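You operate a simulated robot arm through the tools that you are given. There is no shell and no other tool. Be economical: measure what you need, move in short steps, check, and stop when the job is done.

Carry out the task below with a simulated robot arm. There is one attempt and no reset: what you move stays moved.

TASK
Wake the plunger tester: switch on, press lamp test, reset and open the air.
Fine: on first; the air last; do not start it.

It is judged by the outcome, as a careful person would: the job done as asked, and still so three seconds after it is handed in. It fails if anything else is knocked over, pushed out of place, dropped, spilled or broken.

THE ROBOT
A 7-joint arm with a two-finger parallel gripper on a trunk, on a base that drives. Base frame: it is fixed to the floor where the robot stands at the start and does not move with it; the origin is under the middle of the robot, x ahead of it, y to its left, z up. Lengths are in mm, angles in rad, forces in N, time in s.
With the tool pointing down near the work surface it reaches from about 700 to 780 mm from the robot's upright axis, wherever it stands. Its first joint turns from -2.496 to 2.496 rad. Places, roughly: air gauge [1500, -300, 800]; air valve lever [1500, -300, 900]; black counter [1600, -100, 1400]; black gauge knob [1500, -200, 800]; black holder [1500, -100, 900]; black lock knob [1500, -100, 1100]; bleed button [1500, -400, 800]; blue counter [1400, 200, 1400]; blue gauge knob [1300, 200, 800]; blue holder [1300, 200, 900]; blue lock knob [1300, 200, 1100]; green counter [1500, 0, 1400]; green gauge knob [1400, -100, 800]; green holder [1400, 0, 900]; green lock knob [1400, 0, 1100]; grey square module (5x5x3 cm) [1500, 0, 1000]. Payload 3 kg.
The TCP is the grasp point between the finger pads, 30 mm short of the fingertips. In the tool frame z runs along the fingers and y along their closing line. Largest opening 110 mm; finger width 20, thickness 10; the body of the gripper, 48 by 112 mm, starts 55 mm behind the TCP.
Orientation is that of the tool frame in the base frame, as a unit quaternion [x, y, z, w]. With the fingers straight down and closing along the base's y, the tool's x points along the base's -x, its y along +y and its z along -z.

THE INTERFACE
- The arm moves only by the tool move_arm. Its argument "motion" is a list of rows, each a list of 7 numbers: the shift along the tool's x, y, z in mm, then the turn, a rotation vector about the tool's x, y, z in rad, then the opening in per cent of the stroke, from 0 (shut) to 100 (fully open). In form: [[dx, dy, dz, rx, ry, rz, fingers], ...]. A call has 1 to 20 rows; each row shifts and turns the commanded pose from where the row before left it, along the tool's axes as they then stand. Rows are played at 5 a second. More than 50 mm and 0.15 rad between two rows, or a gripper value outside its range, and nothing of the call is played. Where a pose cannot be reached the arm comes as near as it can. A force on the tool above 40 N (or 10 N above the force at the start of the call, whichever is more), or a blocked arm, ends the call early, and 0.2 s more pass. Each finger travels about 108 mm/s and halts on what it meets, pressing with about 32 N; the grip force reading is that of the motor and also rises with nothing between the fingers. The clock runs only during rows and for 0.2 s after the last one: add rows that do not move to give the fingers time. The reply holds the time, the measured pose of the TCP, the force on the tool along the base axes, the opening and the grip force, in the units named above and with some noise, with the torque about the TCP (base axes, N m) and any sound that the robot's microphone picked up.
- Cameras (640 x 400 px; columns grow to the right, rows downward): "scene" is now at [166.8, 22.8, 1605.8]; the picture's right is [0.26, -0.97, -0.00], its down [-0.47, -0.12, -0.87] and it looks along [0.84, 0.22, -0.49] (base axes); focal length 249 px, centre (320, 200). "wrist" rides on the gripper at [72, 17, -103] in the tool frame; the picture's right is [-0.23, 0.97, 0.00], its down [-0.76, -0.18, -0.62] and it looks along [-0.61, -0.14, 0.78] (tool axes); focal length 222 px, centre (320, 200). There is no depth. A picture from a camera that has moved, and an enlarged one, comes with that camera's place and axes in the base frame and with its lens.
- get_image(camera): a new picture of that camera. The clock stands still meanwhile.
- lift_body(by): slides the trunk up (or, below 0, down) by that many mm; the arm and the scene camera ride with it, the base frame stays. It gives what a move gives, with no picture.
- drive_base(legs): drives the robot by 1 to 6 legs, each [ahead, left, turn to the left] in mm, mm and rad, along the robot's own axes; the way and the turn of a leg run together, so that a leg with both is an arc; at most 1500 mm and 3.142 rad a leg. The arm and the cameras ride along, it lands a little off, and it stops where it bumps. It gives what a move gives.
- aim_head(pan, tilt): turns the head with the scene camera to pan (to the left, within 1.501 rad either way) and tilt (down, from -0.506 to 1.204), counted from straight ahead of the robot. It gives what a move gives.
- inspect(camera, box): a new picture of the part [left, top, right, bottom] of that camera's present view, enlarged. The clock stands still meanwhile.
- close_job(): hands the job in; it is judged then, once.

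Work in short steps. Places have to be worked out from the pictures, the camera data and where the tool is seen: move nearer, look again, correct. Check each grasp and each placing, and mend what went wrong. You have 120 turns and 82 pictures in all, those below and enlarged ones among them. Open the gripper and draw the arm clear of the work before you hand the job in, unless the task says otherwise; then end with one line.

The tools are called by a JSON object that holds its "fn" and its "kwargs". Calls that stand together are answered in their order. move_arm: Moves the arm, as the interface text tells. Its arguments: {"type":"object","properties":{"motion":{"type":"array","items":{"type":"array","items":{"type":"number"}}}},"required":["motion"]} The other tools are called the same way: lift_body (by) slides the trunk up or down; drive_base (legs) drives the base; aim_head (pan, tilt) turns the head that bears the scene camera; get_image (camera) takes a picture; inspect (camera, box) takes an enlarged picture of a part of a camera's view; close_job () hands the job in.

At the start:

```text
t: 0.0
position: [566.9, 175.8, 1150.3]
tool_rot: [-0.001, 1.0, 0.001, 0.0]
force: [0.3, 0.0, 0.6]
moment: [0.03, 0.01, -0.02]
finger_gap: 109.8
finger_force: 0.0
trunk travel left (down, up): [-700.0, 190.0]
robot x, y, heading: [1.9, 2.9, -0.005]
head pan, tilt: [0.258, 0.508]
```

scene: 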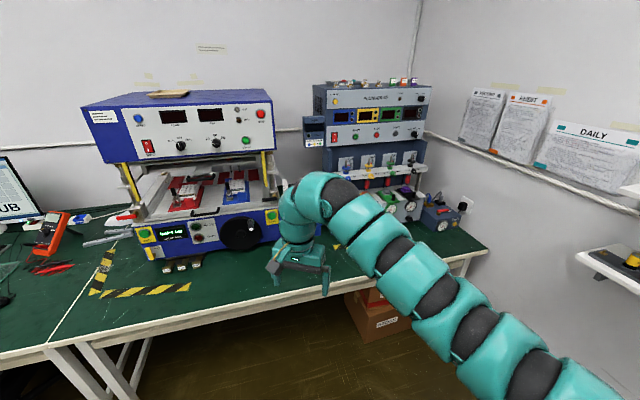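
wrist: 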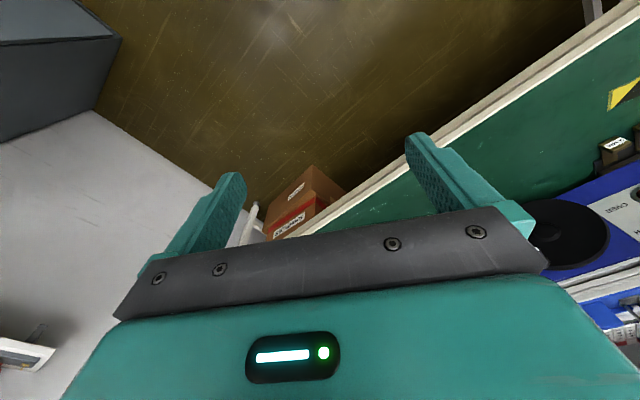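

I start by looking closely at the right-hand machine (plunger tester) and the posters on the wall.

{"fn": "inspect", "kwargs": {"camera": "scene", "box": [290, 70, 490, 240]}}

{"fn": "inspect", "kwargs": {"camera": "scene", "box": [450, 80, 640, 200]}}

```text
2.35 times, centred on (390, 155) of scene
camera zoom: at [166.8, 22.8, 1605.8], right [0.26, -0.97, 0.0], down [-0.47, -0.12, -0.87], along [0.84, 0.22, -0.49], focal length 586 px, centre (155, 306)
```

zoom: 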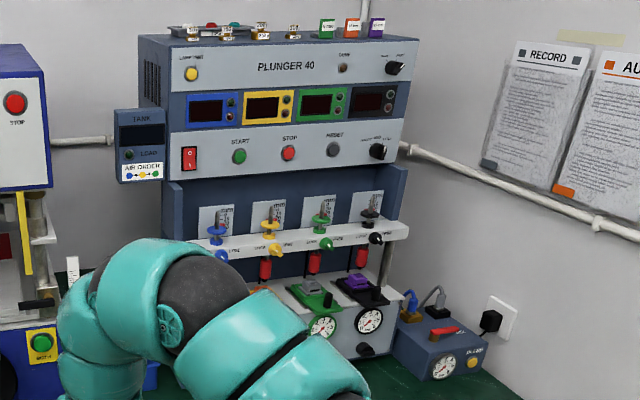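

```text
3.33 times, centred on (545, 140) of scene
camera zoom: at [166.8, 22.8, 1605.8], right [0.26, -0.97, 0.0], down [-0.47, -0.12, -0.87], along [0.84, 0.22, -0.49], focal length 831 px, centre (-430, 400)
```

zoom: 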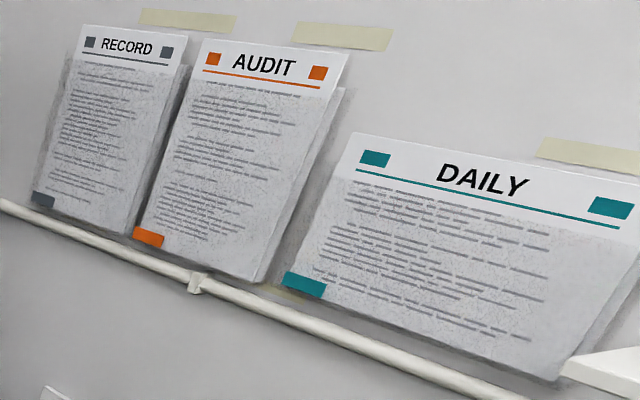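

The right machine "PLUNGER 40" has: red power rocker, lamp test (yellow, top left), reset (grey, lower panel) and a separate air unit with a red lever. It's yawed about 0.56 rad from me; I turn to face it, slide right and approach somewhat.

{"fn": "drive_base", "kwargs": {"legs": [[0, 0, 0.57], [0, -650, 0], [200, 0, 0]]}}

{"fn": "aim_head", "kwargs": {"pan": 0.0, "tilt": 0.4}}

{"fn": "get_image", "kwargs": {"camera": "scene"}}

```text
t: 4.6
position: [672.2, 81.3, 1146.5]
tool_rot: [-0.315, 0.949, -0.002, -0.003]
force: [0.3, 1.4, -0.7]
moment: [-0.09, 0.03, -0.01]
finger_gap: 110.1
finger_force: 0.0
trunk travel left (down, up): [-700.0, 190.0]
robot x, y, heading: [318.8, -402.9, 0.639]
head pan, tilt: [0.258, 0.508]
stopped in leg 2: the robot was blocked; the commanded pose is now the measured one
```

```text
t: 5.4
position: [665.9, 76.1, 1150.7]
tool_rot: [-0.315, 0.949, 0.0, 0.0]
force: [-0.2, -0.2, 0.0]
moment: [0.01, 0.03, -0.01]
finger_gap: 109.9
finger_force: 0.0
trunk travel left (down, up): [-700.0, 190.0]
robot x, y, heading: [318.5, -402.9, 0.637]
head pan, tilt: [0.0, 0.4]
```

```text
77 pictures are left
camera scene: at [454.8, -300.3, 1615.7], right [0.6, -0.8, 0.0], down [-0.31, -0.23, -0.92], along [0.74, 0.55, -0.39], focal length 249 px, centre (320, 200)
```

scene: 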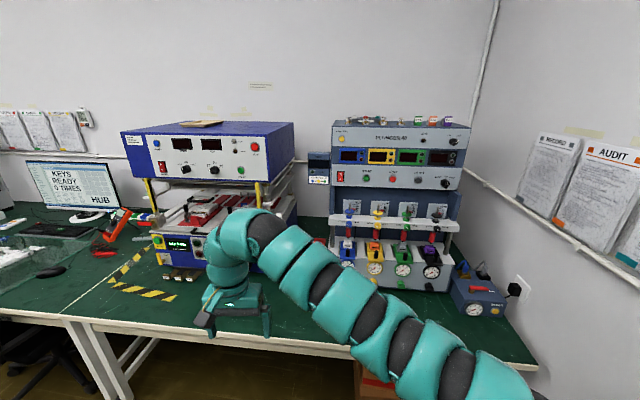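

The sideways move was blocked at about 510 mm; I look to the right to see what is there, and zoom in on the tester.

{"fn": "inspect", "kwargs": {"camera": "scene", "box": [300, 90, 540, 340]}}

{"fn": "aim_head", "kwargs": {"pan": -1.0, "tilt": 0.7}}

{"fn": "get_image", "kwargs": {"camera": "scene"}}

```text
1.60 times, centred on (420, 215) of scene
camera zoom: at [454.8, -300.3, 1615.7], right [0.6, -0.8, 0.0], down [-0.31, -0.23, -0.92], along [0.74, 0.55, -0.39], focal length 399 px, centre (160, 176)
```

zoom: 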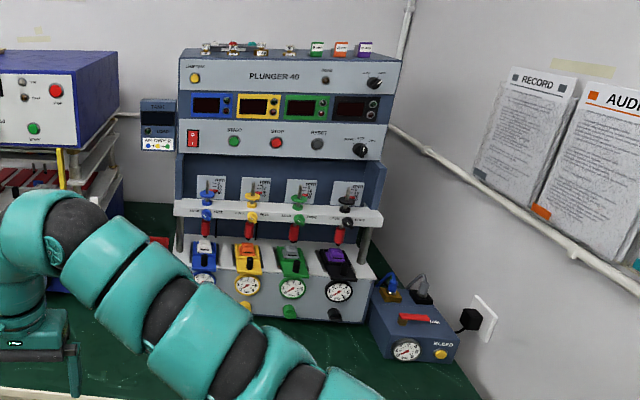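

```text
t: 6.6
position: [666.3, 75.5, 1149.5]
tool_rot: [-0.315, 0.949, 0.001, 0.0]
force: [0.0, 0.4, -0.2]
moment: [0.05, 0.01, 0.01]
finger_gap: 110.0
finger_force: 0.0
trunk travel left (down, up): [-700.0, 190.0]
robot x, y, heading: [319.9, -401.9, 0.636]
head pan, tilt: [-1.0, 0.7]
```

```text
75 pictures are left
camera scene: at [459.9, -385.6, 1589.0], right [-0.35, -0.94, 0.0], down [-0.6, 0.23, -0.77], along [0.72, -0.27, -0.64], focal length 249 px, centre (320, 200)
```

scene: 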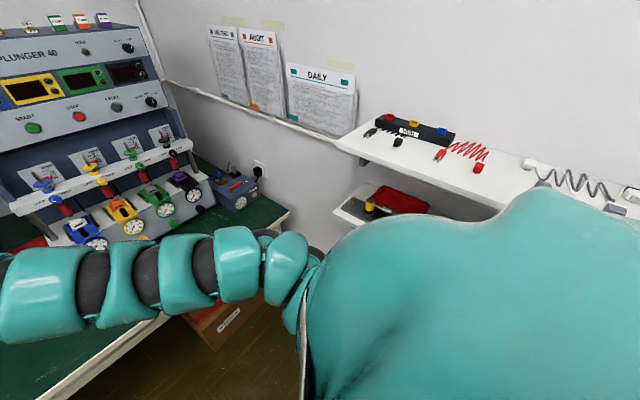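

Shelves on the right wall block further sideways motion. Triangulating: the panel faces yaw ≈0.53; the switch is at about (1358, 258, 1283). I straighten out, edge away from the shelf, and advance.

{"fn": "drive_base", "kwargs": {"legs": [[0, 40, 0], [0, 0, -0.106], [380, 0, 0]]}}

{"fn": "aim_head", "kwargs": {"pan": -0.3, "tilt": 0.6}}

{"fn": "get_image", "kwargs": {"camera": "scene"}}

```text
t: 7.3
position: [666.4, 76.5, 1150.1]
tool_rot: [-0.314, 0.949, -0.001, 0.0]
force: [0.6, 0.9, 0.7]
moment: [0.0, 0.0, -0.03]
finger_gap: 110.1
finger_force: 0.1
trunk travel left (down, up): [-700.0, 190.0]
robot x, y, heading: [320.7, -406.2, 0.639]
head pan, tilt: [-1.0, 0.7]
stopped in leg 1: the robot was blocked; the commanded pose is now the measured one
```

```text
t: 8.4
position: [665.5, 76.0, 1150.2]
tool_rot: [-0.315, 0.949, 0.0, 0.001]
force: [-0.1, 0.5, 0.5]
moment: [0.0, -0.04, -0.02]
finger_gap: 109.9
finger_force: 0.0
trunk travel left (down, up): [-700.0, 190.0]
robot x, y, heading: [319.2, -404.4, 0.64]
head pan, tilt: [-0.3, 0.6]
```

```text
74 pictures are left
camera scene: at [463.9, -326.3, 1597.6], right [0.33, -0.94, 0.0], down [-0.53, -0.19, -0.82], along [0.78, 0.27, -0.57], focal length 249 px, centre (320, 200)
```

scene: 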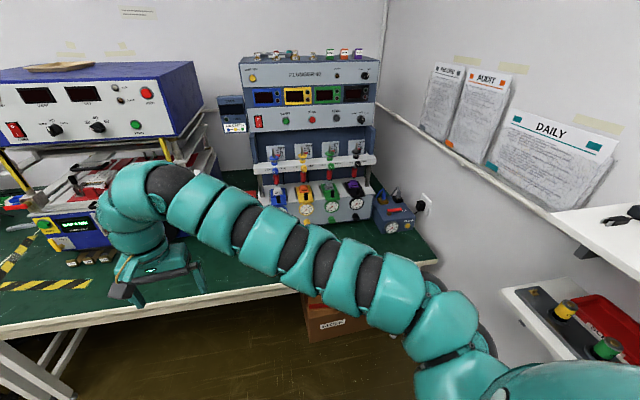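

Even moving left is "blocked", so I'm touching something; I look further right and down to find it.

{"fn": "aim_head", "kwargs": {"pan": -1.45, "tilt": 0.9}}

{"fn": "get_image", "kwargs": {"camera": "scene"}}

{"fn": "get_image", "kwargs": {"camera": "wrist"}}

```text
t: 9.7
position: [666.0, 76.8, 1150.1]
tool_rot: [-0.314, 0.949, 0.0, 0.0]
force: [0.3, -0.3, -0.1]
moment: [0.01, 0.02, -0.02]
finger_gap: 109.9
finger_force: 0.0
trunk travel left (down, up): [-700.0, 190.0]
robot x, y, heading: [320.4, -404.1, 0.636]
head pan, tilt: [-1.45, 0.901]
```

```text
73 pictures are left
camera scene: at [432.5, -410.3, 1572.8], right [-0.72, -0.69, 0.0], down [-0.54, 0.57, -0.62], along [0.43, -0.45, -0.78], focal length 249 px, centre (320, 200)
```

scene: 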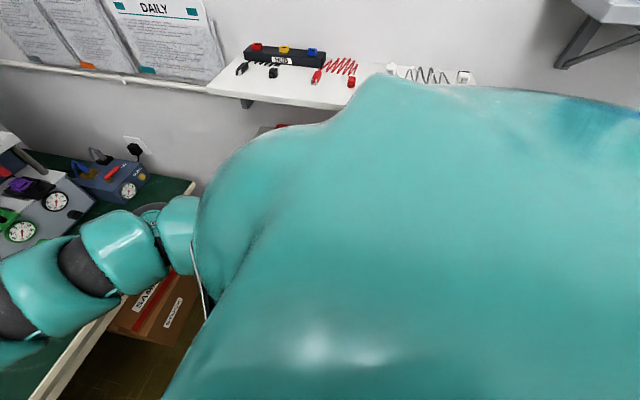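

```text
72 pictures are left
camera wrist: at [596.9, 45.0, 1253.0], right [-0.4, 0.92, 0.0], down [0.72, 0.31, 0.62], along [0.57, 0.25, -0.78], focal length 222 px, centre (320, 200)
```

wrist: 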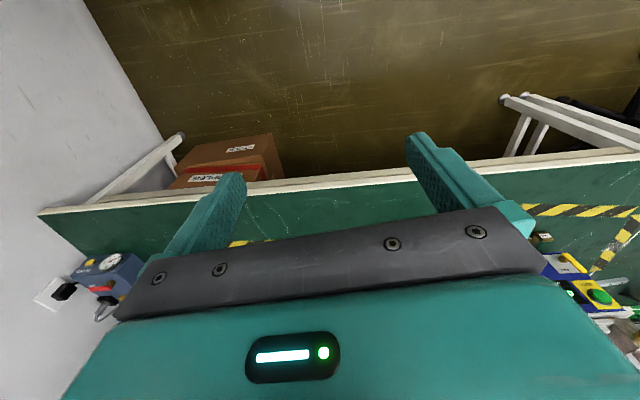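

Contact is likely front-right, between the shoulder/base and the shelf (it rotated me left). I back off diagonally.

{"fn": "drive_base", "kwargs": {"legs": [[-80, 0, 0]]}}

```text
t: 10.4
position: [661.5, 77.9, 1149.5]
tool_rot: [-0.316, 0.949, 0.0, 0.001]
force: [-0.5, 0.0, -0.2]
moment: [-0.01, 0.01, -0.01]
finger_gap: 110.2
finger_force: 0.0
trunk travel left (down, up): [-700.0, 190.0]
robot x, y, heading: [313.2, -402.7, 0.647]
head pan, tilt: [-1.45, 0.901]
stopped in leg 1: the robot was blocked; the commanded pose is now the measured one
```

Still blocked; I try turning left a little instead.

{"fn": "drive_base", "kwargs": {"legs": [[0, 0, 0.12]]}}

```text
t: 11.4
position: [602.1, 115.8, 1149.6]
tool_rot: [-0.373, 0.928, 0.0, 0.0]
force: [0.4, 0.0, -1.0]
moment: [0.02, -0.01, 0.02]
finger_gap: 110.1
finger_force: 0.1
trunk travel left (down, up): [-700.0, 190.0]
robot x, y, heading: [316.6, -402.8, 0.766]
head pan, tilt: [-1.45, 0.901]
```

Turning left works without blocking. Now I try moving left (away from the shelf).

{"fn": "drive_base", "kwargs": {"legs": [[0, 60, 0]]}}

```text
t: 12.4
position: [561.4, 159.2, 1148.9]
tool_rot: [-0.372, 0.928, 0.0, 0.001]
force: [-1.3, 0.2, 0.6]
moment: [-0.04, -0.03, 0.01]
finger_gap: 110.0
finger_force: 0.0
trunk travel left (down, up): [-700.0, 190.0]
robot x, y, heading: [274.8, -362.4, 0.764]
head pan, tilt: [-1.45, 0.901]
```

Free now. I turn back to face the panel and advance, watching for bumps.

{"fn": "drive_base", "kwargs": {"legs": [[200, 0, 0], [0, 0, -0.234], [150, 0, 0]]}}

{"fn": "aim_head", "kwargs": {"pan": -0.3, "tilt": 0.6}}

{"fn": "get_image", "kwargs": {"camera": "scene"}}

```text
t: 15.8
position: [967.2, 286.1, 1147.8]
tool_rot: [-0.251, 0.968, 0.0, 0.0]
force: [0.5, 0.0, -0.4]
moment: [0.0, 0.04, 0.02]
finger_gap: 110.4
finger_force: 0.0
trunk travel left (down, up): [-700.0, 190.0]
robot x, y, heading: [559.2, -145.3, 0.507]
head pan, tilt: [-1.45, 0.901]
```

```text
t: 17.2
position: [965.6, 286.2, 1150.4]
tool_rot: [-0.251, 0.968, 0.0, 0.0]
force: [0.2, -0.4, 0.2]
moment: [0.0, -0.02, -0.02]
finger_gap: 110.3
finger_force: 0.0
trunk travel left (down, up): [-700.0, 190.0]
robot x, y, heading: [558.4, -142.3, 0.505]
head pan, tilt: [-0.3, 0.6]
```

```text
71 pictures are left
camera scene: at [713.6, -87.3, 1597.6], right [0.21, -0.98, 0.0], down [-0.55, -0.12, -0.82], along [0.81, 0.17, -0.57], focal length 249 px, centre (320, 200)
```

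scene: 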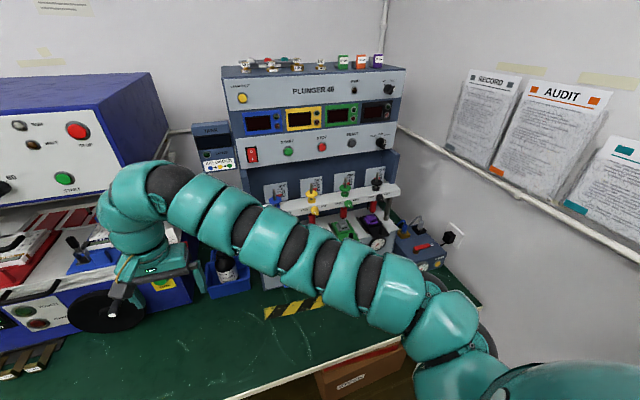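

The arm is clear in front. I now rotate the tool from down to horizontal (pointing at the panel), closing the fingers to make a poking tip.

{"fn": "move_arm", "kwargs": {"motion": [[0, 0, -10, 0, -0.14, 0, 60], [0, 0, 0, 0, -0.14, 0, 20], [0, 0, 0, 0, -0.14, 0, 0], [0, 0, 0, 0, -0.14, 0, 0], [0, 0, 0, 0, -0.14, 0, 0], [0, 0, 0, 0, -0.14, 0, 0], [0, 0, 0, 0, -0.14, 0, 0], [0, 0, 0, 0, -0.14, 0, 0], [0, 0, 0, 0, -0.14, 0, 0], [0, 0, 0, 0, -0.14, 0, 0], [0, 0, 0, 0, -0.14, 0, 0], [0, 0, 0, 0, -0.03, 0, 0]]}}

{"fn": "get_image", "kwargs": {"camera": "scene"}}

{"fn": "get_image", "kwargs": {"camera": "wrist"}}

```text
t: 19.8
position: [966.5, 286.2, 1149.2]
tool_rot: [-0.251, 0.968, 0.0, 0.0]
force: [0.2, -0.1, -1.1]
moment: [0.0, 0.01, 0.03]
finger_gap: 0.1
finger_force: 32.3
out of reach, approached as far as the arm can: row 1, 2, 3, 4, 5, 6, 7, 8, 9, 10, 11
trunk travel left (down, up): [-700.0, 190.0]
robot x, y, heading: [559.4, -145.6, 0.51]
head pan, tilt: [-0.3, 0.6]
```

```text
70 pictures are left
camera scene: at [713.6, -87.2, 1597.6], right [0.21, -0.98, 0.0], down [-0.55, -0.12, -0.82], along [0.81, 0.17, -0.57], focal length 249 px, centre (320, 200)
```

scene: 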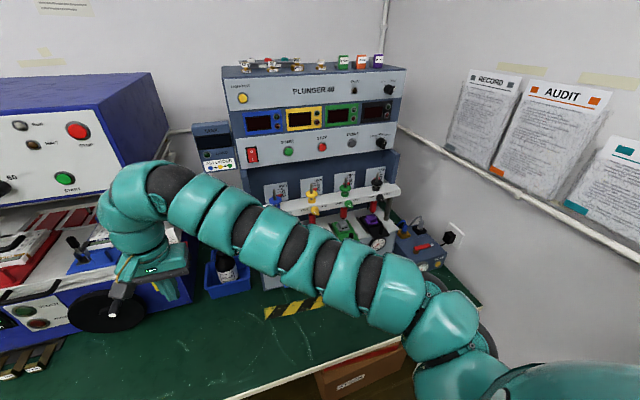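

```text
69 pictures are left
camera wrist: at [894.5, 263.6, 1253.0], right [-0.28, 0.96, 0.0], down [0.75, 0.22, 0.62], along [0.6, 0.17, -0.78], focal length 222 px, centre (320, 200)
```

wrist: 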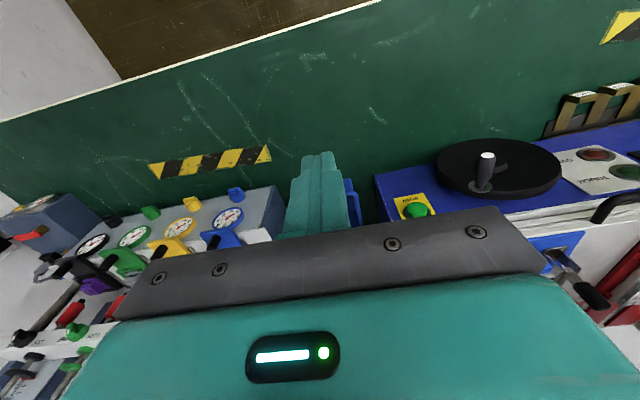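

Everything was unreachable from row 1; I test which direction is limited: first a pure tilt.

{"fn": "move_arm", "kwargs": {"motion": [[0, 0, 0, 0, -0.1, 0, 0]]}}

{"fn": "move_arm", "kwargs": {"motion": [[40, 0, 0, 0, 0, 0, 0]]}}

{"fn": "move_arm", "kwargs": {"motion": [[0, 0, 40, 0, 0, 0, 0]]}}

```text
t: 20.2
position: [966.6, 286.1, 1149.6]
tool_rot: [-0.251, 0.968, 0.0, 0.0]
force: [0.2, -0.6, -0.4]
moment: [-0.03, 0.0, 0.0]
finger_gap: 0.0
finger_force: 32.3
out of reach, approached as far as the arm can: row 1
trunk travel left (down, up): [-700.0, 190.0]
robot x, y, heading: [560.4, -142.8, 0.503]
head pan, tilt: [-0.3, 0.6]
```

```text
t: 20.6
position: [943.0, 298.1, 1151.5]
tool_rot: [-0.252, 0.968, 0.0, 0.0]
force: [-0.4, 0.8, -0.6]
moment: [0.0, -0.03, 0.04]
finger_gap: 0.0
finger_force: 31.7
out of reach, approached as far as the arm can: row 1
trunk travel left (down, up): [-700.0, 190.0]
robot x, y, heading: [560.4, -143.1, 0.505]
head pan, tilt: [-0.3, 0.6]
```

```text
t: 21.0
position: [944.1, 297.9, 1143.1]
tool_rot: [-0.251, 0.968, 0.0, -0.001]
force: [0.5, -0.3, 0.0]
moment: [-0.03, -0.01, -0.03]
finger_gap: 0.2
finger_force: 31.7
out of reach, approached as far as the arm can: row 1
trunk travel left (down, up): [-700.0, 190.0]
robot x, y, heading: [558.3, -144.5, 0.506]
head pan, tilt: [-0.3, 0.6]
```

The arm is near its inner reach limit (folded). I raise the trunk and extend forward/right before tilting.

{"fn": "lift_body", "kwargs": {"by": 130}}

{"fn": "move_arm", "kwargs": {"motion": [[-20, -40, 0, 0, 0, 0, 0], [-20, -40, 0, 0, 0, 0, 0], [-20, -40, 0, 0, 0, 0, 0], [-20, -30, 0, 0, 0, 0, 0], [-20, 0, 0, 0, 0, 0, 0]]}}

{"fn": "move_arm", "kwargs": {"motion": [[0, 0, 0, 0, -0.1, 0, 0], [0, 0, 0, 0, -0.1, 0, 0]]}}

```text
t: 22.6
position: [943.4, 297.7, 1271.0]
tool_rot: [-0.251, 0.968, 0.0, -0.001]
force: [0.2, 0.6, -0.1]
moment: [0.0, -0.03, -0.01]
finger_gap: 0.1
finger_force: 32.2
trunk travel left (down, up): [-830.0, 60.0]
robot x, y, heading: [557.9, -144.3, 0.509]
head pan, tilt: [-0.3, 0.6]
```

```text
t: 23.8
position: [962.6, 309.3, 1272.0]
tool_rot: [-0.252, 0.968, 0.0, -0.002]
force: [0.4, -0.1, -0.5]
moment: [-0.01, 0.01, -0.01]
finger_gap: 0.0
finger_force: 32.0
out of reach, approached as far as the arm can: row 1, 2, 3, 4
trunk travel left (down, up): [-830.0, 60.0]
robot x, y, heading: [556.5, -141.8, 0.506]
head pan, tilt: [-0.3, 0.6]
```

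```text
t: 24.4
position: [962.8, 307.6, 1272.8]
tool_rot: [-0.251, 0.968, 0.006, 0.024]
force: [0.7, 0.5, -0.8]
moment: [0.0, 0.01, -0.02]
finger_gap: 0.0
finger_force: 31.8
out of reach, approached as far as the arm can: row 1, 2
trunk travel left (down, up): [-830.0, 60.0]
robot x, y, heading: [556.5, -143.7, 0.503]
head pan, tilt: [-0.3, 0.6]
```

Pure forward works; moving right doesn't in this posture. I extend forward further, still well before the panel.

{"fn": "move_arm", "kwargs": {"motion": [[-25, 0, 0, 0, 0, 0, 0], [-25, 0, 0, 0, 0, 0, 0], [-25, 0, 0, 0, 0, 0, 0]]}}

{"fn": "move_arm", "kwargs": {"motion": [[0, 0, 0, 0, -0.1, 0, 0], [0, 0, 0, 0, -0.1, 0, 0]]}}

{"fn": "move_arm", "kwargs": {"motion": [[0, -25, 0, 0, 0, 0, 0], [0, -25, 0, 0, 0, 0, 0]]}}

```text
t: 25.2
position: [1028.2, 346.4, 1274.8]
tool_rot: [-0.251, 0.968, 0.005, 0.024]
force: [0.8, -0.1, 0.1]
moment: [-0.02, 0.0, 0.0]
finger_gap: 0.2
finger_force: 32.1
trunk travel left (down, up): [-830.0, 60.0]
robot x, y, heading: [557.0, -143.0, 0.51]
head pan, tilt: [-0.3, 0.6]
```

```text
t: 25.8
position: [1025.7, 345.1, 1275.8]
tool_rot: [-0.25, 0.96, 0.032, 0.12]
force: [-0.7, 0.4, 0.4]
moment: [0.02, 0.0, -0.01]
finger_gap: 0.0
finger_force: 31.4
trunk travel left (down, up): [-830.0, 60.0]
robot x, y, heading: [559.4, -142.7, 0.51]
head pan, tilt: [-0.3, 0.6]
```

```text
t: 26.4
position: [1044.2, 313.9, 1276.6]
tool_rot: [-0.25, 0.96, 0.032, 0.121]
force: [0.2, 0.0, -0.2]
moment: [-0.01, -0.02, 0.02]
finger_gap: 0.0
finger_force: 32.2
out of reach, approached as far as the arm can: row 2
trunk travel left (down, up): [-830.0, 60.0]
robot x, y, heading: [556.2, -142.1, 0.507]
head pan, tilt: [-0.3, 0.6]
```

Reach works further out. I extend forward 90 mm (TCP to n≈1150, panel at ≈1300) and tilt progressively.

{"fn": "move_arm", "kwargs": {"motion": [[-29, 0, 7, 0, 0, 0, 0], [-29, 0, 7, 0, 0, 0, 0], [-29, 0, 7, 0, -0.05, 0, 0], [0, 0, 0, 0, -0.14, 0, 0], [0, 0, 0, 0, -0.14, 0, 0], [0, 0, 0, 0, -0.14, 0, 0], [0, 0, 0, 0, -0.14, 0, 0], [0, 0, 0, 0, -0.14, 0, 0]]}}

```text
t: 28.2
position: [1123.0, 354.3, 1274.5]
tool_rot: [-0.221, 0.849, 0.119, 0.464]
force: [-0.4, 0.7, -0.5]
moment: [0.07, -0.1, -0.04]
finger_gap: 0.0
finger_force: 32.1
out of reach, approached as far as the arm can: row 6
trunk travel left (down, up): [-830.0, 60.0]
robot x, y, heading: [559.9, -145.8, 0.508]
head pan, tilt: [-0.3, 0.6]
```

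Tilt is at about 1.0 rad; I continue to horizontal.

{"fn": "move_arm", "kwargs": {"motion": [[0, 0, 0, 0, -0.14, 0, 0], [0, 0, 0, 0, -0.14, 0, 0], [0, 0, 0, 0, -0.14, 0, 0], [0, 0, 0, 0, -0.14, 0, 0], [0, 0, 0, 0, -0.03, 0, 0]]}}

{"fn": "get_image", "kwargs": {"camera": "scene"}}

{"fn": "get_image", "kwargs": {"camera": "wrist"}}

```text
t: 29.4
position: [1123.0, 354.1, 1276.3]
tool_rot: [-0.176, 0.678, 0.179, 0.691]
force: [-0.7, 0.2, 0.5]
moment: [-0.01, 0.0, 0.02]
finger_gap: 0.1
finger_force: 31.4
trunk travel left (down, up): [-830.0, 60.0]
robot x, y, heading: [557.6, -143.8, 0.509]
head pan, tilt: [-0.3, 0.6]
```

```text
68 pictures are left
camera scene: at [713.4, -87.1, 1727.6], right [0.21, -0.98, 0.0], down [-0.55, -0.12, -0.83], along [0.81, 0.17, -0.56], focal length 249 px, centre (320, 200)
```

scene: 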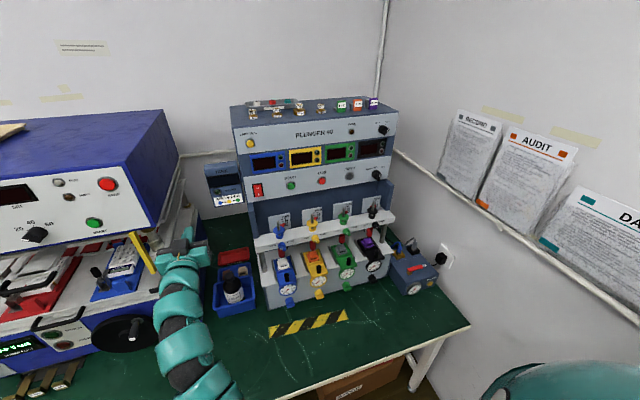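

```text
67 pictures are left
camera wrist: at [1025.1, 318.4, 1202.1], right [-0.48, 0.85, 0.23], down [-0.47, -0.47, 0.75], along [0.74, 0.25, 0.62], focal length 222 px, centre (320, 200)
```

wrist: 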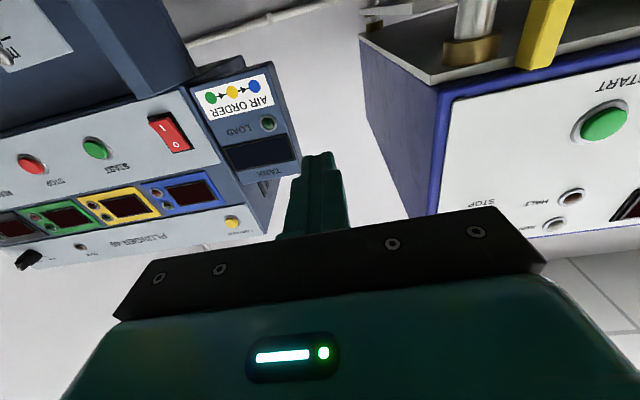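

Excellent: an unobstructed view. I zoom in on the controls and the air unit for labels and precise positions.

{"fn": "inspect", "kwargs": {"camera": "scene", "box": [200, 90, 400, 215]}}

{"fn": "inspect", "kwargs": {"camera": "scene", "box": [360, 220, 460, 310]}}

{"fn": "inspect", "kwargs": {"camera": "wrist", "box": [0, 80, 300, 280]}}

```text
3.20 times, centred on (300, 152) of scene
camera zoom: at [713.4, -87.1, 1727.6], right [0.21, -0.98, 0.0], down [-0.55, -0.12, -0.83], along [0.81, 0.17, -0.56], focal length 797 px, centre (384, 352)
```

zoom: 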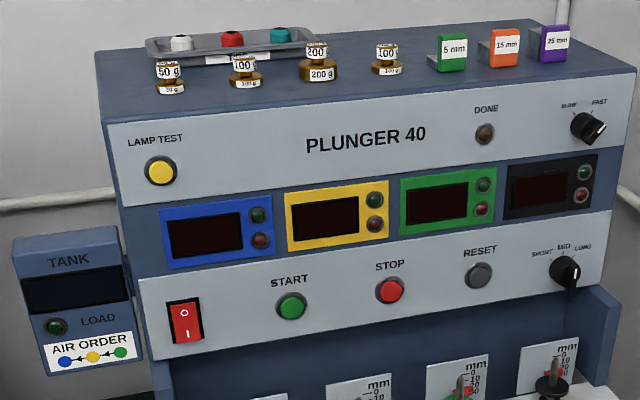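

```text
4.44 times, centred on (410, 265) of scene
camera zoom: at [713.4, -87.1, 1727.6], right [0.21, -0.98, 0.0], down [-0.55, -0.12, -0.83], along [0.81, 0.17, -0.56], focal length 1108 px, centre (-80, -89)
```

zoom: 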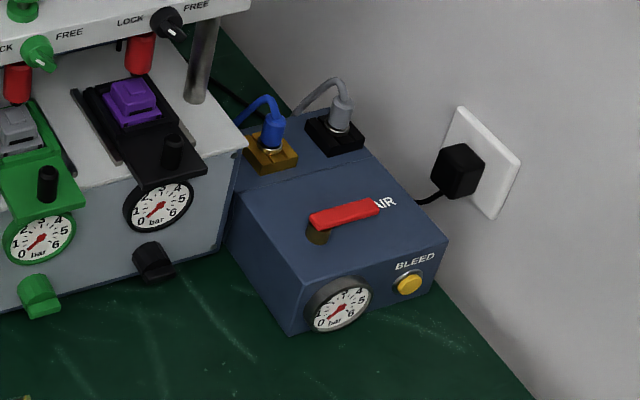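

```text
2.00 times, centred on (150, 180) of wrist
camera zoom: at [1025.1, 318.4, 1202.1], right [-0.48, 0.85, 0.23], down [-0.47, -0.47, 0.75], along [0.74, 0.25, 0.62], focal length 444 px, centre (660, 240)
```

zoom: 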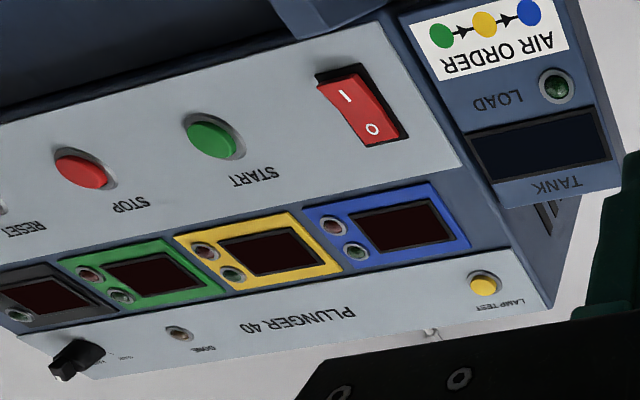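

Rocker has O on top and I at the bottom, so ON = press the bottom half. Estimated: switch (1361, 260, 1283), lamp test (1355, 258, 1449), reset (1520, −31, 1284). I slide right ~198 mm to line up with the switch, still ~130 mm off the panel.

{"fn": "move_arm", "kwargs": {"motion": [[0, -40, 0, 0, 0.019, 0, 0], [0, -40, 0, 0, 0, 0, 0], [0, -40, 0, 0, 0, 0, 0], [0, -40, 0, 0, 0, 0, 0], [0, -38, 0, 0, 0, 0, 0], [0, 0, 0, 0, 0, 0, 0]]}}

{"fn": "inspect", "kwargs": {"camera": "scene", "box": [200, 90, 400, 215]}}

{"fn": "get_image", "kwargs": {"camera": "wrist"}}

```text
t: 30.8
position: [1218.5, 182.0, 1275.0]
tool_rot: [-0.178, 0.685, 0.178, 0.684]
force: [0.6, 0.3, -0.4]
moment: [0.0, 0.0, -0.03]
finger_gap: 0.0
finger_force: 31.7
trunk travel left (down, up): [-830.0, 60.0]
robot x, y, heading: [559.7, -141.2, 0.509]
head pan, tilt: [-0.3, 0.6]
```

```text
3.20 times, centred on (300, 152) of scene
camera zoom: at [713.1, -86.4, 1727.6], right [0.21, -0.98, 0.0], down [-0.55, -0.12, -0.83], along [0.81, 0.17, -0.56], focal length 797 px, centre (384, 352)
```

zoom: 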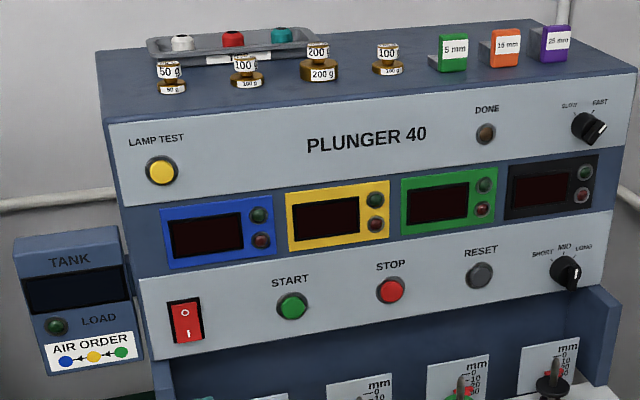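

```text
62 pictures are left
camera wrist: at [1119.6, 144.6, 1202.4], right [-0.47, 0.85, 0.23], down [-0.46, -0.46, 0.76], along [0.75, 0.26, 0.61], focal length 222 px, centre (320, 200)
```

wrist: 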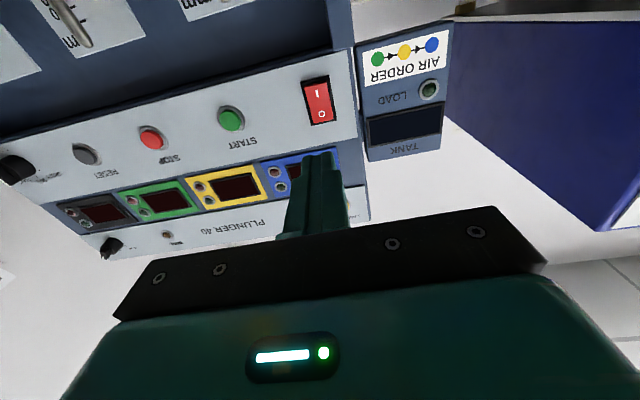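

Wrist view confirms lateral alignment; the "I" half is at z≈1262. I lower 12 mm and advance 100 mm, then feel.

{"fn": "move_arm", "kwargs": {"motion": [[12, 0, 25, 0, 0, 0, 0], [0, 0, 25, 0, 0, 0, 0], [0, 0, 25, 0, 0, 0, 0], [0, 0, 20, 0, 0, 0, 0], [0, 0, 0, 0, 0, 0, 0]]}}

{"fn": "get_image", "kwargs": {"camera": "wrist"}}

{"fn": "inspect", "kwargs": {"camera": "scene", "box": [200, 140, 320, 215]}}

```text
t: 32.0
position: [1304.0, 228.3, 1263.0]
tool_rot: [-0.177, 0.685, 0.177, 0.684]
force: [-0.6, 0.4, 0.6]
moment: [0.01, -0.01, 0.01]
finger_gap: 0.1
finger_force: 32.2
trunk travel left (down, up): [-830.0, 60.0]
robot x, y, heading: [560.9, -140.6, 0.508]
head pan, tilt: [-0.3, 0.6]
```

```text
61 pictures are left
camera wrist: at [1203.0, 191.3, 1190.9], right [-0.47, 0.85, 0.23], down [-0.46, -0.46, 0.76], along [0.75, 0.26, 0.61], focal length 222 px, centre (320, 200)
```

wrist: 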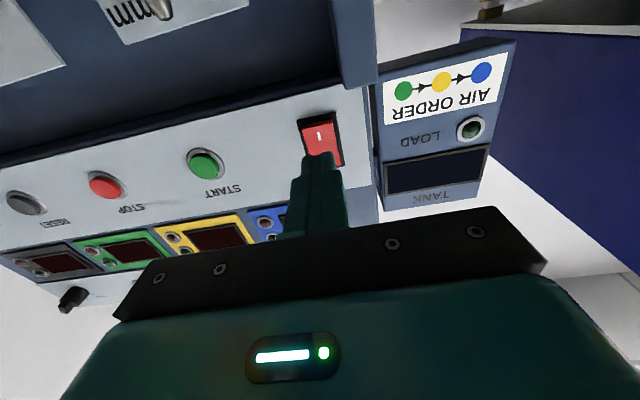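

```text
5.33 times, centred on (260, 178) of scene
camera zoom: at [713.3, -87.3, 1727.6], right [0.21, -0.98, 0.0], down [-0.55, -0.12, -0.83], along [0.81, 0.17, -0.56], focal length 1329 px, centre (640, 320)
```

zoom: 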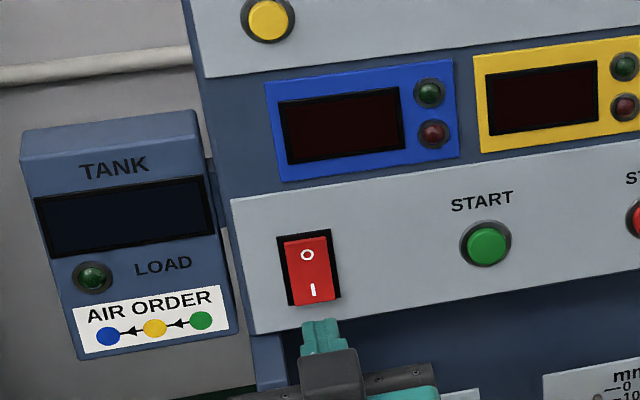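

Aligned with the I half, about 30 mm away. I advance in small steps until contact.

{"fn": "move_arm", "kwargs": {"motion": [[0, 0, 10, 0, 0, 0, 0], [0, 0, 8, 0, 0, 0, 0], [0, 0, 4, 0, 0, 0, 0], [0, 0, 4, 0, 0, 0, 0], [0, 0, 4, 0, 0, 0, 0], [0, 0, 3, 0, 0, 0, 0], [0, 0, 3, 0, 0, 0, 0]]}}

{"fn": "inspect", "kwargs": {"camera": "scene", "box": [200, 140, 320, 215]}}

```text
t: 33.6
position: [1332.1, 243.1, 1265.8]
tool_rot: [-0.179, 0.684, 0.178, 0.684]
force: [-0.2, 0.4, 0.1]
moment: [0.04, 0.03, 0.04]
finger_gap: 0.1
finger_force: 32.0
trunk travel left (down, up): [-830.0, 60.0]
robot x, y, heading: [556.6, -145.1, 0.509]
head pan, tilt: [-0.3, 0.6]
```

```text
5.33 times, centred on (260, 178) of scene
camera zoom: at [713.8, -87.2, 1727.6], right [0.21, -0.98, 0.0], down [-0.55, -0.12, -0.82], along [0.81, 0.17, -0.57], focal length 1329 px, centre (640, 320)
```

zoom: 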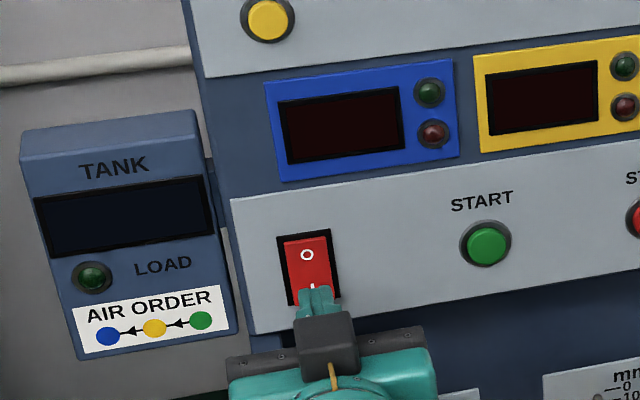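

Nearly touching, lined up on the I. Continue in 3 mm steps.

{"fn": "move_arm", "kwargs": {"motion": [[1, 0, 3, 0, 0, 0, 0], [1, 0, 3, 0, 0, 0, 0], [0, 0, 3, 0, 0, 0, 0], [0, 0, 3, 0, 0, 0, 0], [0, 0, 3, 0, 0, 0, 0]]}}

{"fn": "inspect", "kwargs": {"camera": "scene", "box": [200, 90, 400, 215]}}

```text
t: 34.8
position: [1343.9, 250.2, 1262.6]
tool_rot: [-0.178, 0.685, 0.178, 0.684]
force: [-24.5, -12.0, -12.1]
moment: [-0.3, -0.11, 0.07]
finger_gap: 0.1
finger_force: 31.7
trunk travel left (down, up): [-830.0, 60.0]
robot x, y, heading: [554.4, -147.8, 0.507]
head pan, tilt: [-0.3, 0.6]
heard: click
```

```text
3.20 times, centred on (300, 152) of scene
camera zoom: at [709.6, -89.3, 1727.8], right [0.21, -0.98, 0.0], down [-0.55, -0.12, -0.83], along [0.81, 0.17, -0.56], focal length 797 px, centre (384, 352)
```

zoom: 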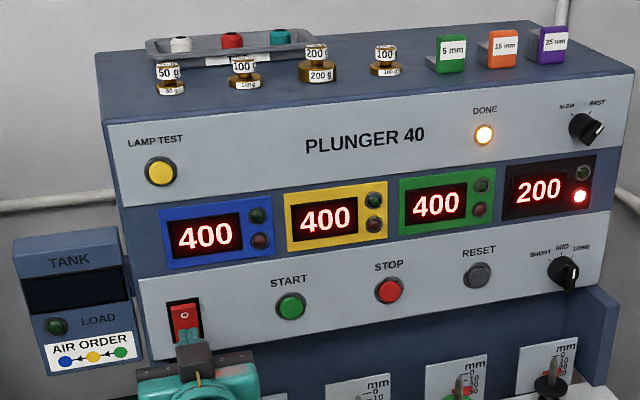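

Click, and the displays light up: it's on. I back off and go up 186 mm to the lamp test button.

{"fn": "move_arm", "kwargs": {"motion": [[0, 0, -30, 0, 0, 0, 0], [0, 0, -30, 0, 0, 0, 0], [-40, 0, 0, 0, 0, 0, 0], [-40, 0, 0, 0, 0, 0, 0], [-40, 0, 0, 0, 0, 0, 0], [-40, 0, 0, 0, 0, 0, 0], [-26, 0, 0, 0, 0, 0, 0], [0, 0, 0, 0, 0, 0, 0]]}}

{"fn": "inspect", "kwargs": {"camera": "scene", "box": [200, 90, 400, 215]}}

{"fn": "get_image", "kwargs": {"camera": "wrist"}}

```text
t: 36.6
position: [1291.7, 223.5, 1450.8]
tool_rot: [-0.178, 0.685, 0.177, 0.684]
force: [0.8, -0.1, -0.1]
moment: [0.03, 0.01, -0.02]
finger_gap: 0.0
finger_force: 32.0
trunk travel left (down, up): [-830.0, 60.0]
robot x, y, heading: [555.0, -144.4, 0.504]
head pan, tilt: [-0.3, 0.6]
```

```text
3.20 times, centred on (300, 152) of scene
camera zoom: at [713.6, -87.1, 1727.5], right [0.21, -0.98, 0.0], down [-0.55, -0.12, -0.82], along [0.81, 0.17, -0.57], focal length 797 px, centre (384, 352)
```

zoom: 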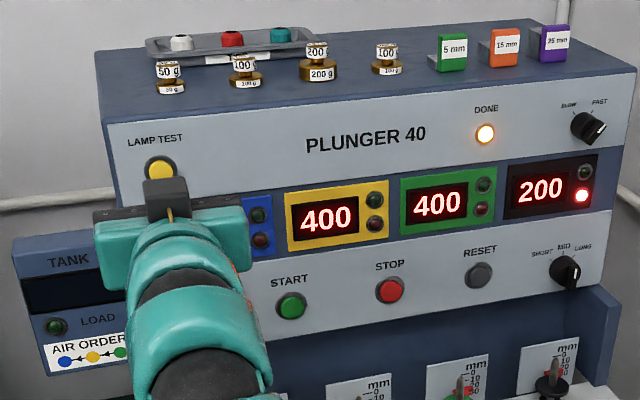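

```text
56 pictures are left
camera wrist: at [1192.1, 186.2, 1378.6], right [-0.47, 0.85, 0.23], down [-0.46, -0.46, 0.76], along [0.75, 0.26, 0.61], focal length 222 px, centre (320, 200)
```

wrist: 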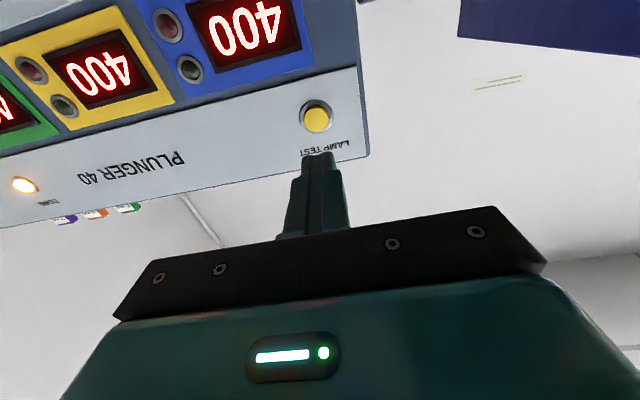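

Button is at z≈1441 with lateral alignment good. Lower 9 mm, approach and press in small steps.

{"fn": "move_arm", "kwargs": {"motion": [[9, 0, 15, 0, 0, 0, 0], [0, 0, 15, 0, 0, 0, 0], [0, 0, 6, 0, 0, 0, 0], [0, 0, 4, 0, 0, 0, 0], [0, 0, 4, 0, 0, 0, 0], [0, 0, 3, 0, 0, 0, 0], [0, 0, 3, 0, 0, 0, 0]]}}

{"fn": "inspect", "kwargs": {"camera": "scene", "box": [200, 90, 400, 215]}}

```text
t: 38.2
position: [1337.8, 248.3, 1440.1]
tool_rot: [-0.178, 0.684, 0.178, 0.684]
force: [0.7, 0.2, -0.2]
moment: [-0.02, 0.0, 0.02]
finger_gap: 0.0
finger_force: 31.5
trunk travel left (down, up): [-830.0, 60.0]
robot x, y, heading: [559.6, -144.8, 0.511]
head pan, tilt: [-0.3, 0.6]
```

```text
3.20 times, centred on (300, 152) of scene
camera zoom: at [713.8, -87.2, 1727.6], right [0.21, -0.98, 0.0], down [-0.55, -0.12, -0.82], along [0.81, 0.17, -0.57], focal length 797 px, centre (384, 352)
```

zoom: 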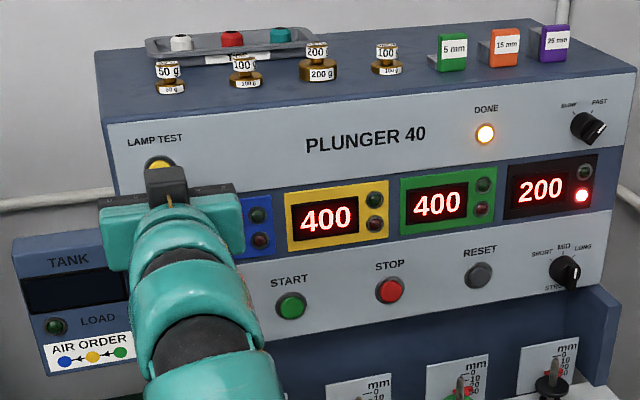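

Not touching yet (tip n≈1320). Continue in 3 mm steps.

{"fn": "move_arm", "kwargs": {"motion": [[0, 0, 3, 0, 0, 0, 0], [0, 0, 3, 0, 0, 0, 0], [0, 0, 3, 0, 0, 0, 0], [0, 0, 2, 0, 0, 0, 0], [0, 0, 0, 0, 0, 0, 0]]}}

{"fn": "inspect", "kwargs": {"camera": "scene", "box": [200, 90, 400, 215]}}

```text
t: 39.4
position: [1347.7, 252.9, 1441.1]
tool_rot: [-0.178, 0.685, 0.178, 0.684]
force: [-2.8, -1.2, -2.6]
moment: [-0.02, 0.04, 0.02]
finger_gap: 0.1
finger_force: 32.1
trunk travel left (down, up): [-830.0, 60.0]
robot x, y, heading: [556.9, -145.9, 0.508]
head pan, tilt: [-0.3, 0.6]
heard: click
```

```text
3.20 times, centred on (300, 152) of scene
camera zoom: at [713.3, -87.5, 1727.6], right [0.21, -0.98, 0.0], down [-0.55, -0.12, -0.83], along [0.81, 0.17, -0.56], focal length 797 px, centre (384, 352)
```

zoom: 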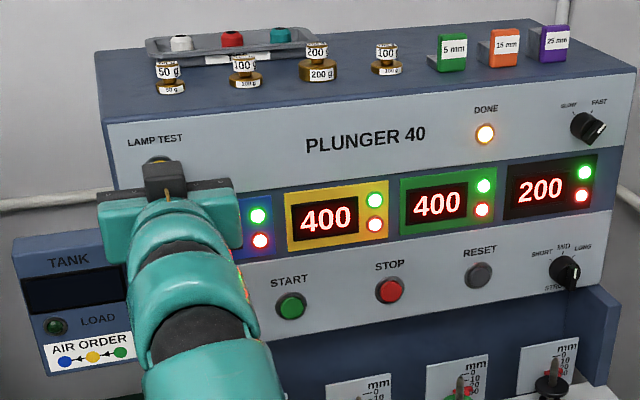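

All lamps lit: lamp test done. I back off 80 mm and go to in front of RESET.

{"fn": "move_arm", "kwargs": {"motion": [[0, 0, -40, 0, 0, 0, 0], [0, 0, -40, 0, 0, 0, 0], [20, -40, 0, 0, 0, 0, 0], [20, -40, 0, 0, 0, 0, 0], [20, -40, 0, 0, 0, 0, 0], [20, -40, 0, 0, 0, 0, 0], [20, -40, 0, 0, 0, 0, 0], [20, -40, 0, 0, 0, 0, 0], [20, -40, 0, 0, 0, 0, 0], [20, -42, 0, 0, 0, 0, 0], [0, 0, 0, 0, 0, 0, 0]]}}

{"fn": "inspect", "kwargs": {"camera": "scene", "box": [200, 90, 400, 215]}}

{"fn": "get_image", "kwargs": {"camera": "wrist"}}

```text
t: 41.8
position: [1434.9, -69.7, 1279.2]
tool_rot: [-0.179, 0.685, 0.177, 0.683]
force: [-0.4, 0.0, 0.6]
moment: [0.0, -0.02, -0.03]
finger_gap: 0.0
finger_force: 32.2
trunk travel left (down, up): [-830.0, 60.0]
robot x, y, heading: [559.6, -141.7, 0.506]
head pan, tilt: [-0.3, 0.6]
```

```text
3.20 times, centred on (300, 152) of scene
camera zoom: at [713.1, -86.5, 1727.6], right [0.21, -0.98, 0.0], down [-0.55, -0.12, -0.83], along [0.81, 0.17, -0.56], focal length 797 px, centre (384, 352)
```

zoom: 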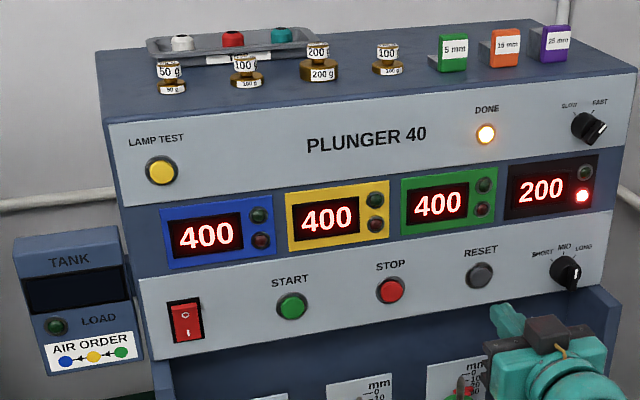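

```text
52 pictures are left
camera wrist: at [1336.3, -106.2, 1206.1], right [-0.47, 0.85, 0.23], down [-0.46, -0.46, 0.76], along [0.75, 0.26, 0.61], focal length 222 px, centre (320, 200)
```

wrist: 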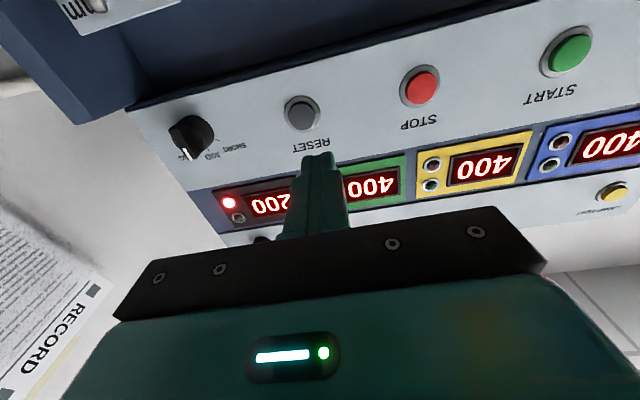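

Reset is at t≈772, z≈1267 from the wrist view: shift right 14, down 12, and approach.

{"fn": "move_arm", "kwargs": {"motion": [[12, -14, 0, 0, 0, 0, 0], [0, 0, 20, 0, 0, 0, 0], [0, 0, 20, 0, 0, 0, 0], [0, 0, 10, 0, 0, 0, 0], [0, 0, 0, 0, 0, 0, 0]]}}

{"fn": "get_image", "kwargs": {"camera": "wrist"}}

{"fn": "inspect", "kwargs": {"camera": "scene", "box": [280, 140, 400, 215]}}

```text
t: 43.0
position: [1485.1, -55.4, 1267.6]
tool_rot: [-0.178, 0.684, 0.179, 0.684]
force: [-0.1, 1.0, 0.6]
moment: [0.01, 0.0, -0.03]
finger_gap: 0.1
finger_force: 32.5
trunk travel left (down, up): [-830.0, 60.0]
robot x, y, heading: [555.6, -140.6, 0.512]
head pan, tilt: [-0.3, 0.6]
```

```text
51 pictures are left
camera wrist: at [1385.6, -93.8, 1194.3], right [-0.47, 0.85, 0.23], down [-0.46, -0.46, 0.76], along [0.75, 0.26, 0.61], focal length 222 px, centre (320, 200)
```

wrist: 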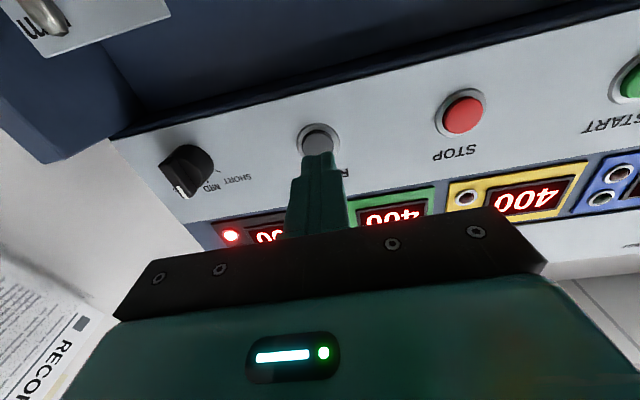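

```text
5.33 times, centred on (340, 178) of scene
camera zoom: at [713.6, -87.5, 1727.6], right [0.21, -0.98, 0.0], down [-0.55, -0.12, -0.83], along [0.81, 0.17, -0.56], focal length 1329 px, centre (213, 320)
```

zoom: 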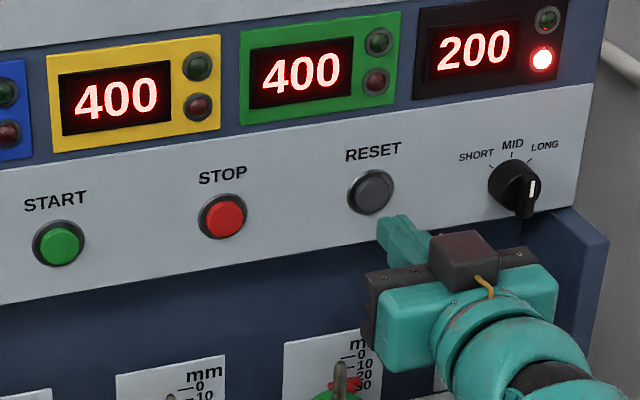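

Aligned. Press in small steps.

{"fn": "move_arm", "kwargs": {"motion": [[0, 0, 10, 0, 0, 0, 0], [0, 0, 8, 0, 0, 0, 0], [0, 0, 3, 0, 0, 0, 0], [0, 0, 3, 0, 0, 0, 0], [0, 0, 3, 0, 0, 0, 0], [0, 0, 3, 0, 0, 0, 0], [0, 0, 0, 0, 0, 0, 0]]}}

{"fn": "inspect", "kwargs": {"camera": "scene", "box": [200, 90, 400, 215]}}

```text
t: 44.6
position: [1510.9, -41.1, 1265.6]
tool_rot: [-0.179, 0.685, 0.177, 0.683]
force: [0.0, 0.5, 0.4]
moment: [-0.02, -0.01, -0.01]
finger_gap: 0.0
finger_force: 32.0
trunk travel left (down, up): [-830.0, 60.0]
robot x, y, heading: [558.0, -143.0, 0.51]
head pan, tilt: [-0.3, 0.6]
```

```text
3.20 times, centred on (300, 152) of scene
camera zoom: at [713.6, -87.4, 1727.6], right [0.21, -0.98, 0.0], down [-0.55, -0.12, -0.83], along [0.81, 0.17, -0.57], focal length 797 px, centre (384, 352)
```

zoom: 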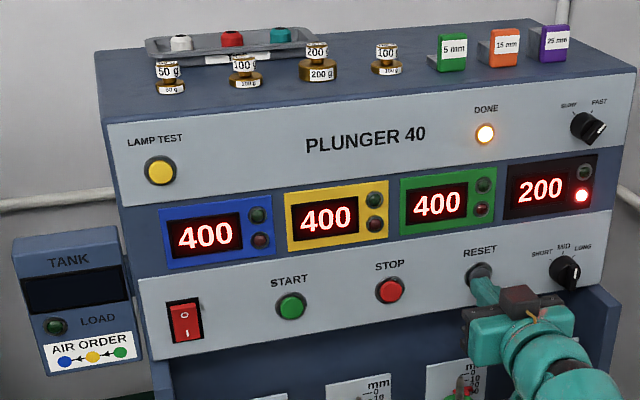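

No contact yet; on the button. Continue.

{"fn": "move_arm", "kwargs": {"motion": [[0, 0, 3, 0, 0, 0, 0], [0, 0, 3, 0, 0, 0, 0], [0, 0, 3, 0, 0, 0, 0], [0, 0, 3, 0, 0, 0, 0], [0, 0, 0, 0, 0, 0, 0]]}}

{"fn": "inspect", "kwargs": {"camera": "scene", "box": [200, 90, 400, 215]}}

```text
t: 45.6
position: [1516.5, -38.2, 1267.0]
tool_rot: [-0.178, 0.685, 0.178, 0.684]
force: [-26.6, -8.0, -3.8]
moment: [-0.02, 0.09, 0.16]
finger_gap: 0.0
finger_force: 32.2
trunk travel left (down, up): [-830.0, 60.0]
robot x, y, heading: [559.0, -143.3, 0.505]
head pan, tilt: [-0.3, 0.6]
heard: click
stopped in row 5: the force on the tool passed its limit at 44 N (the readings are from after the stop); the commanded pose is now the measured one
```

```text
3.20 times, centred on (300, 152) of scene
camera zoom: at [707.9, -89.3, 1728.2], right [0.21, -0.98, 0.0], down [-0.55, -0.12, -0.83], along [0.81, 0.17, -0.56], focal length 797 px, centre (384, 352)
```

zoom: 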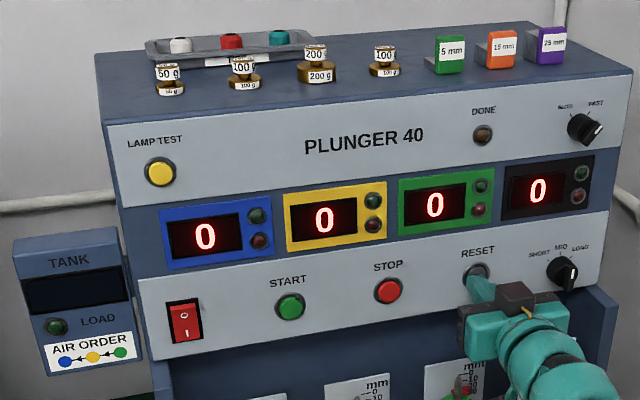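

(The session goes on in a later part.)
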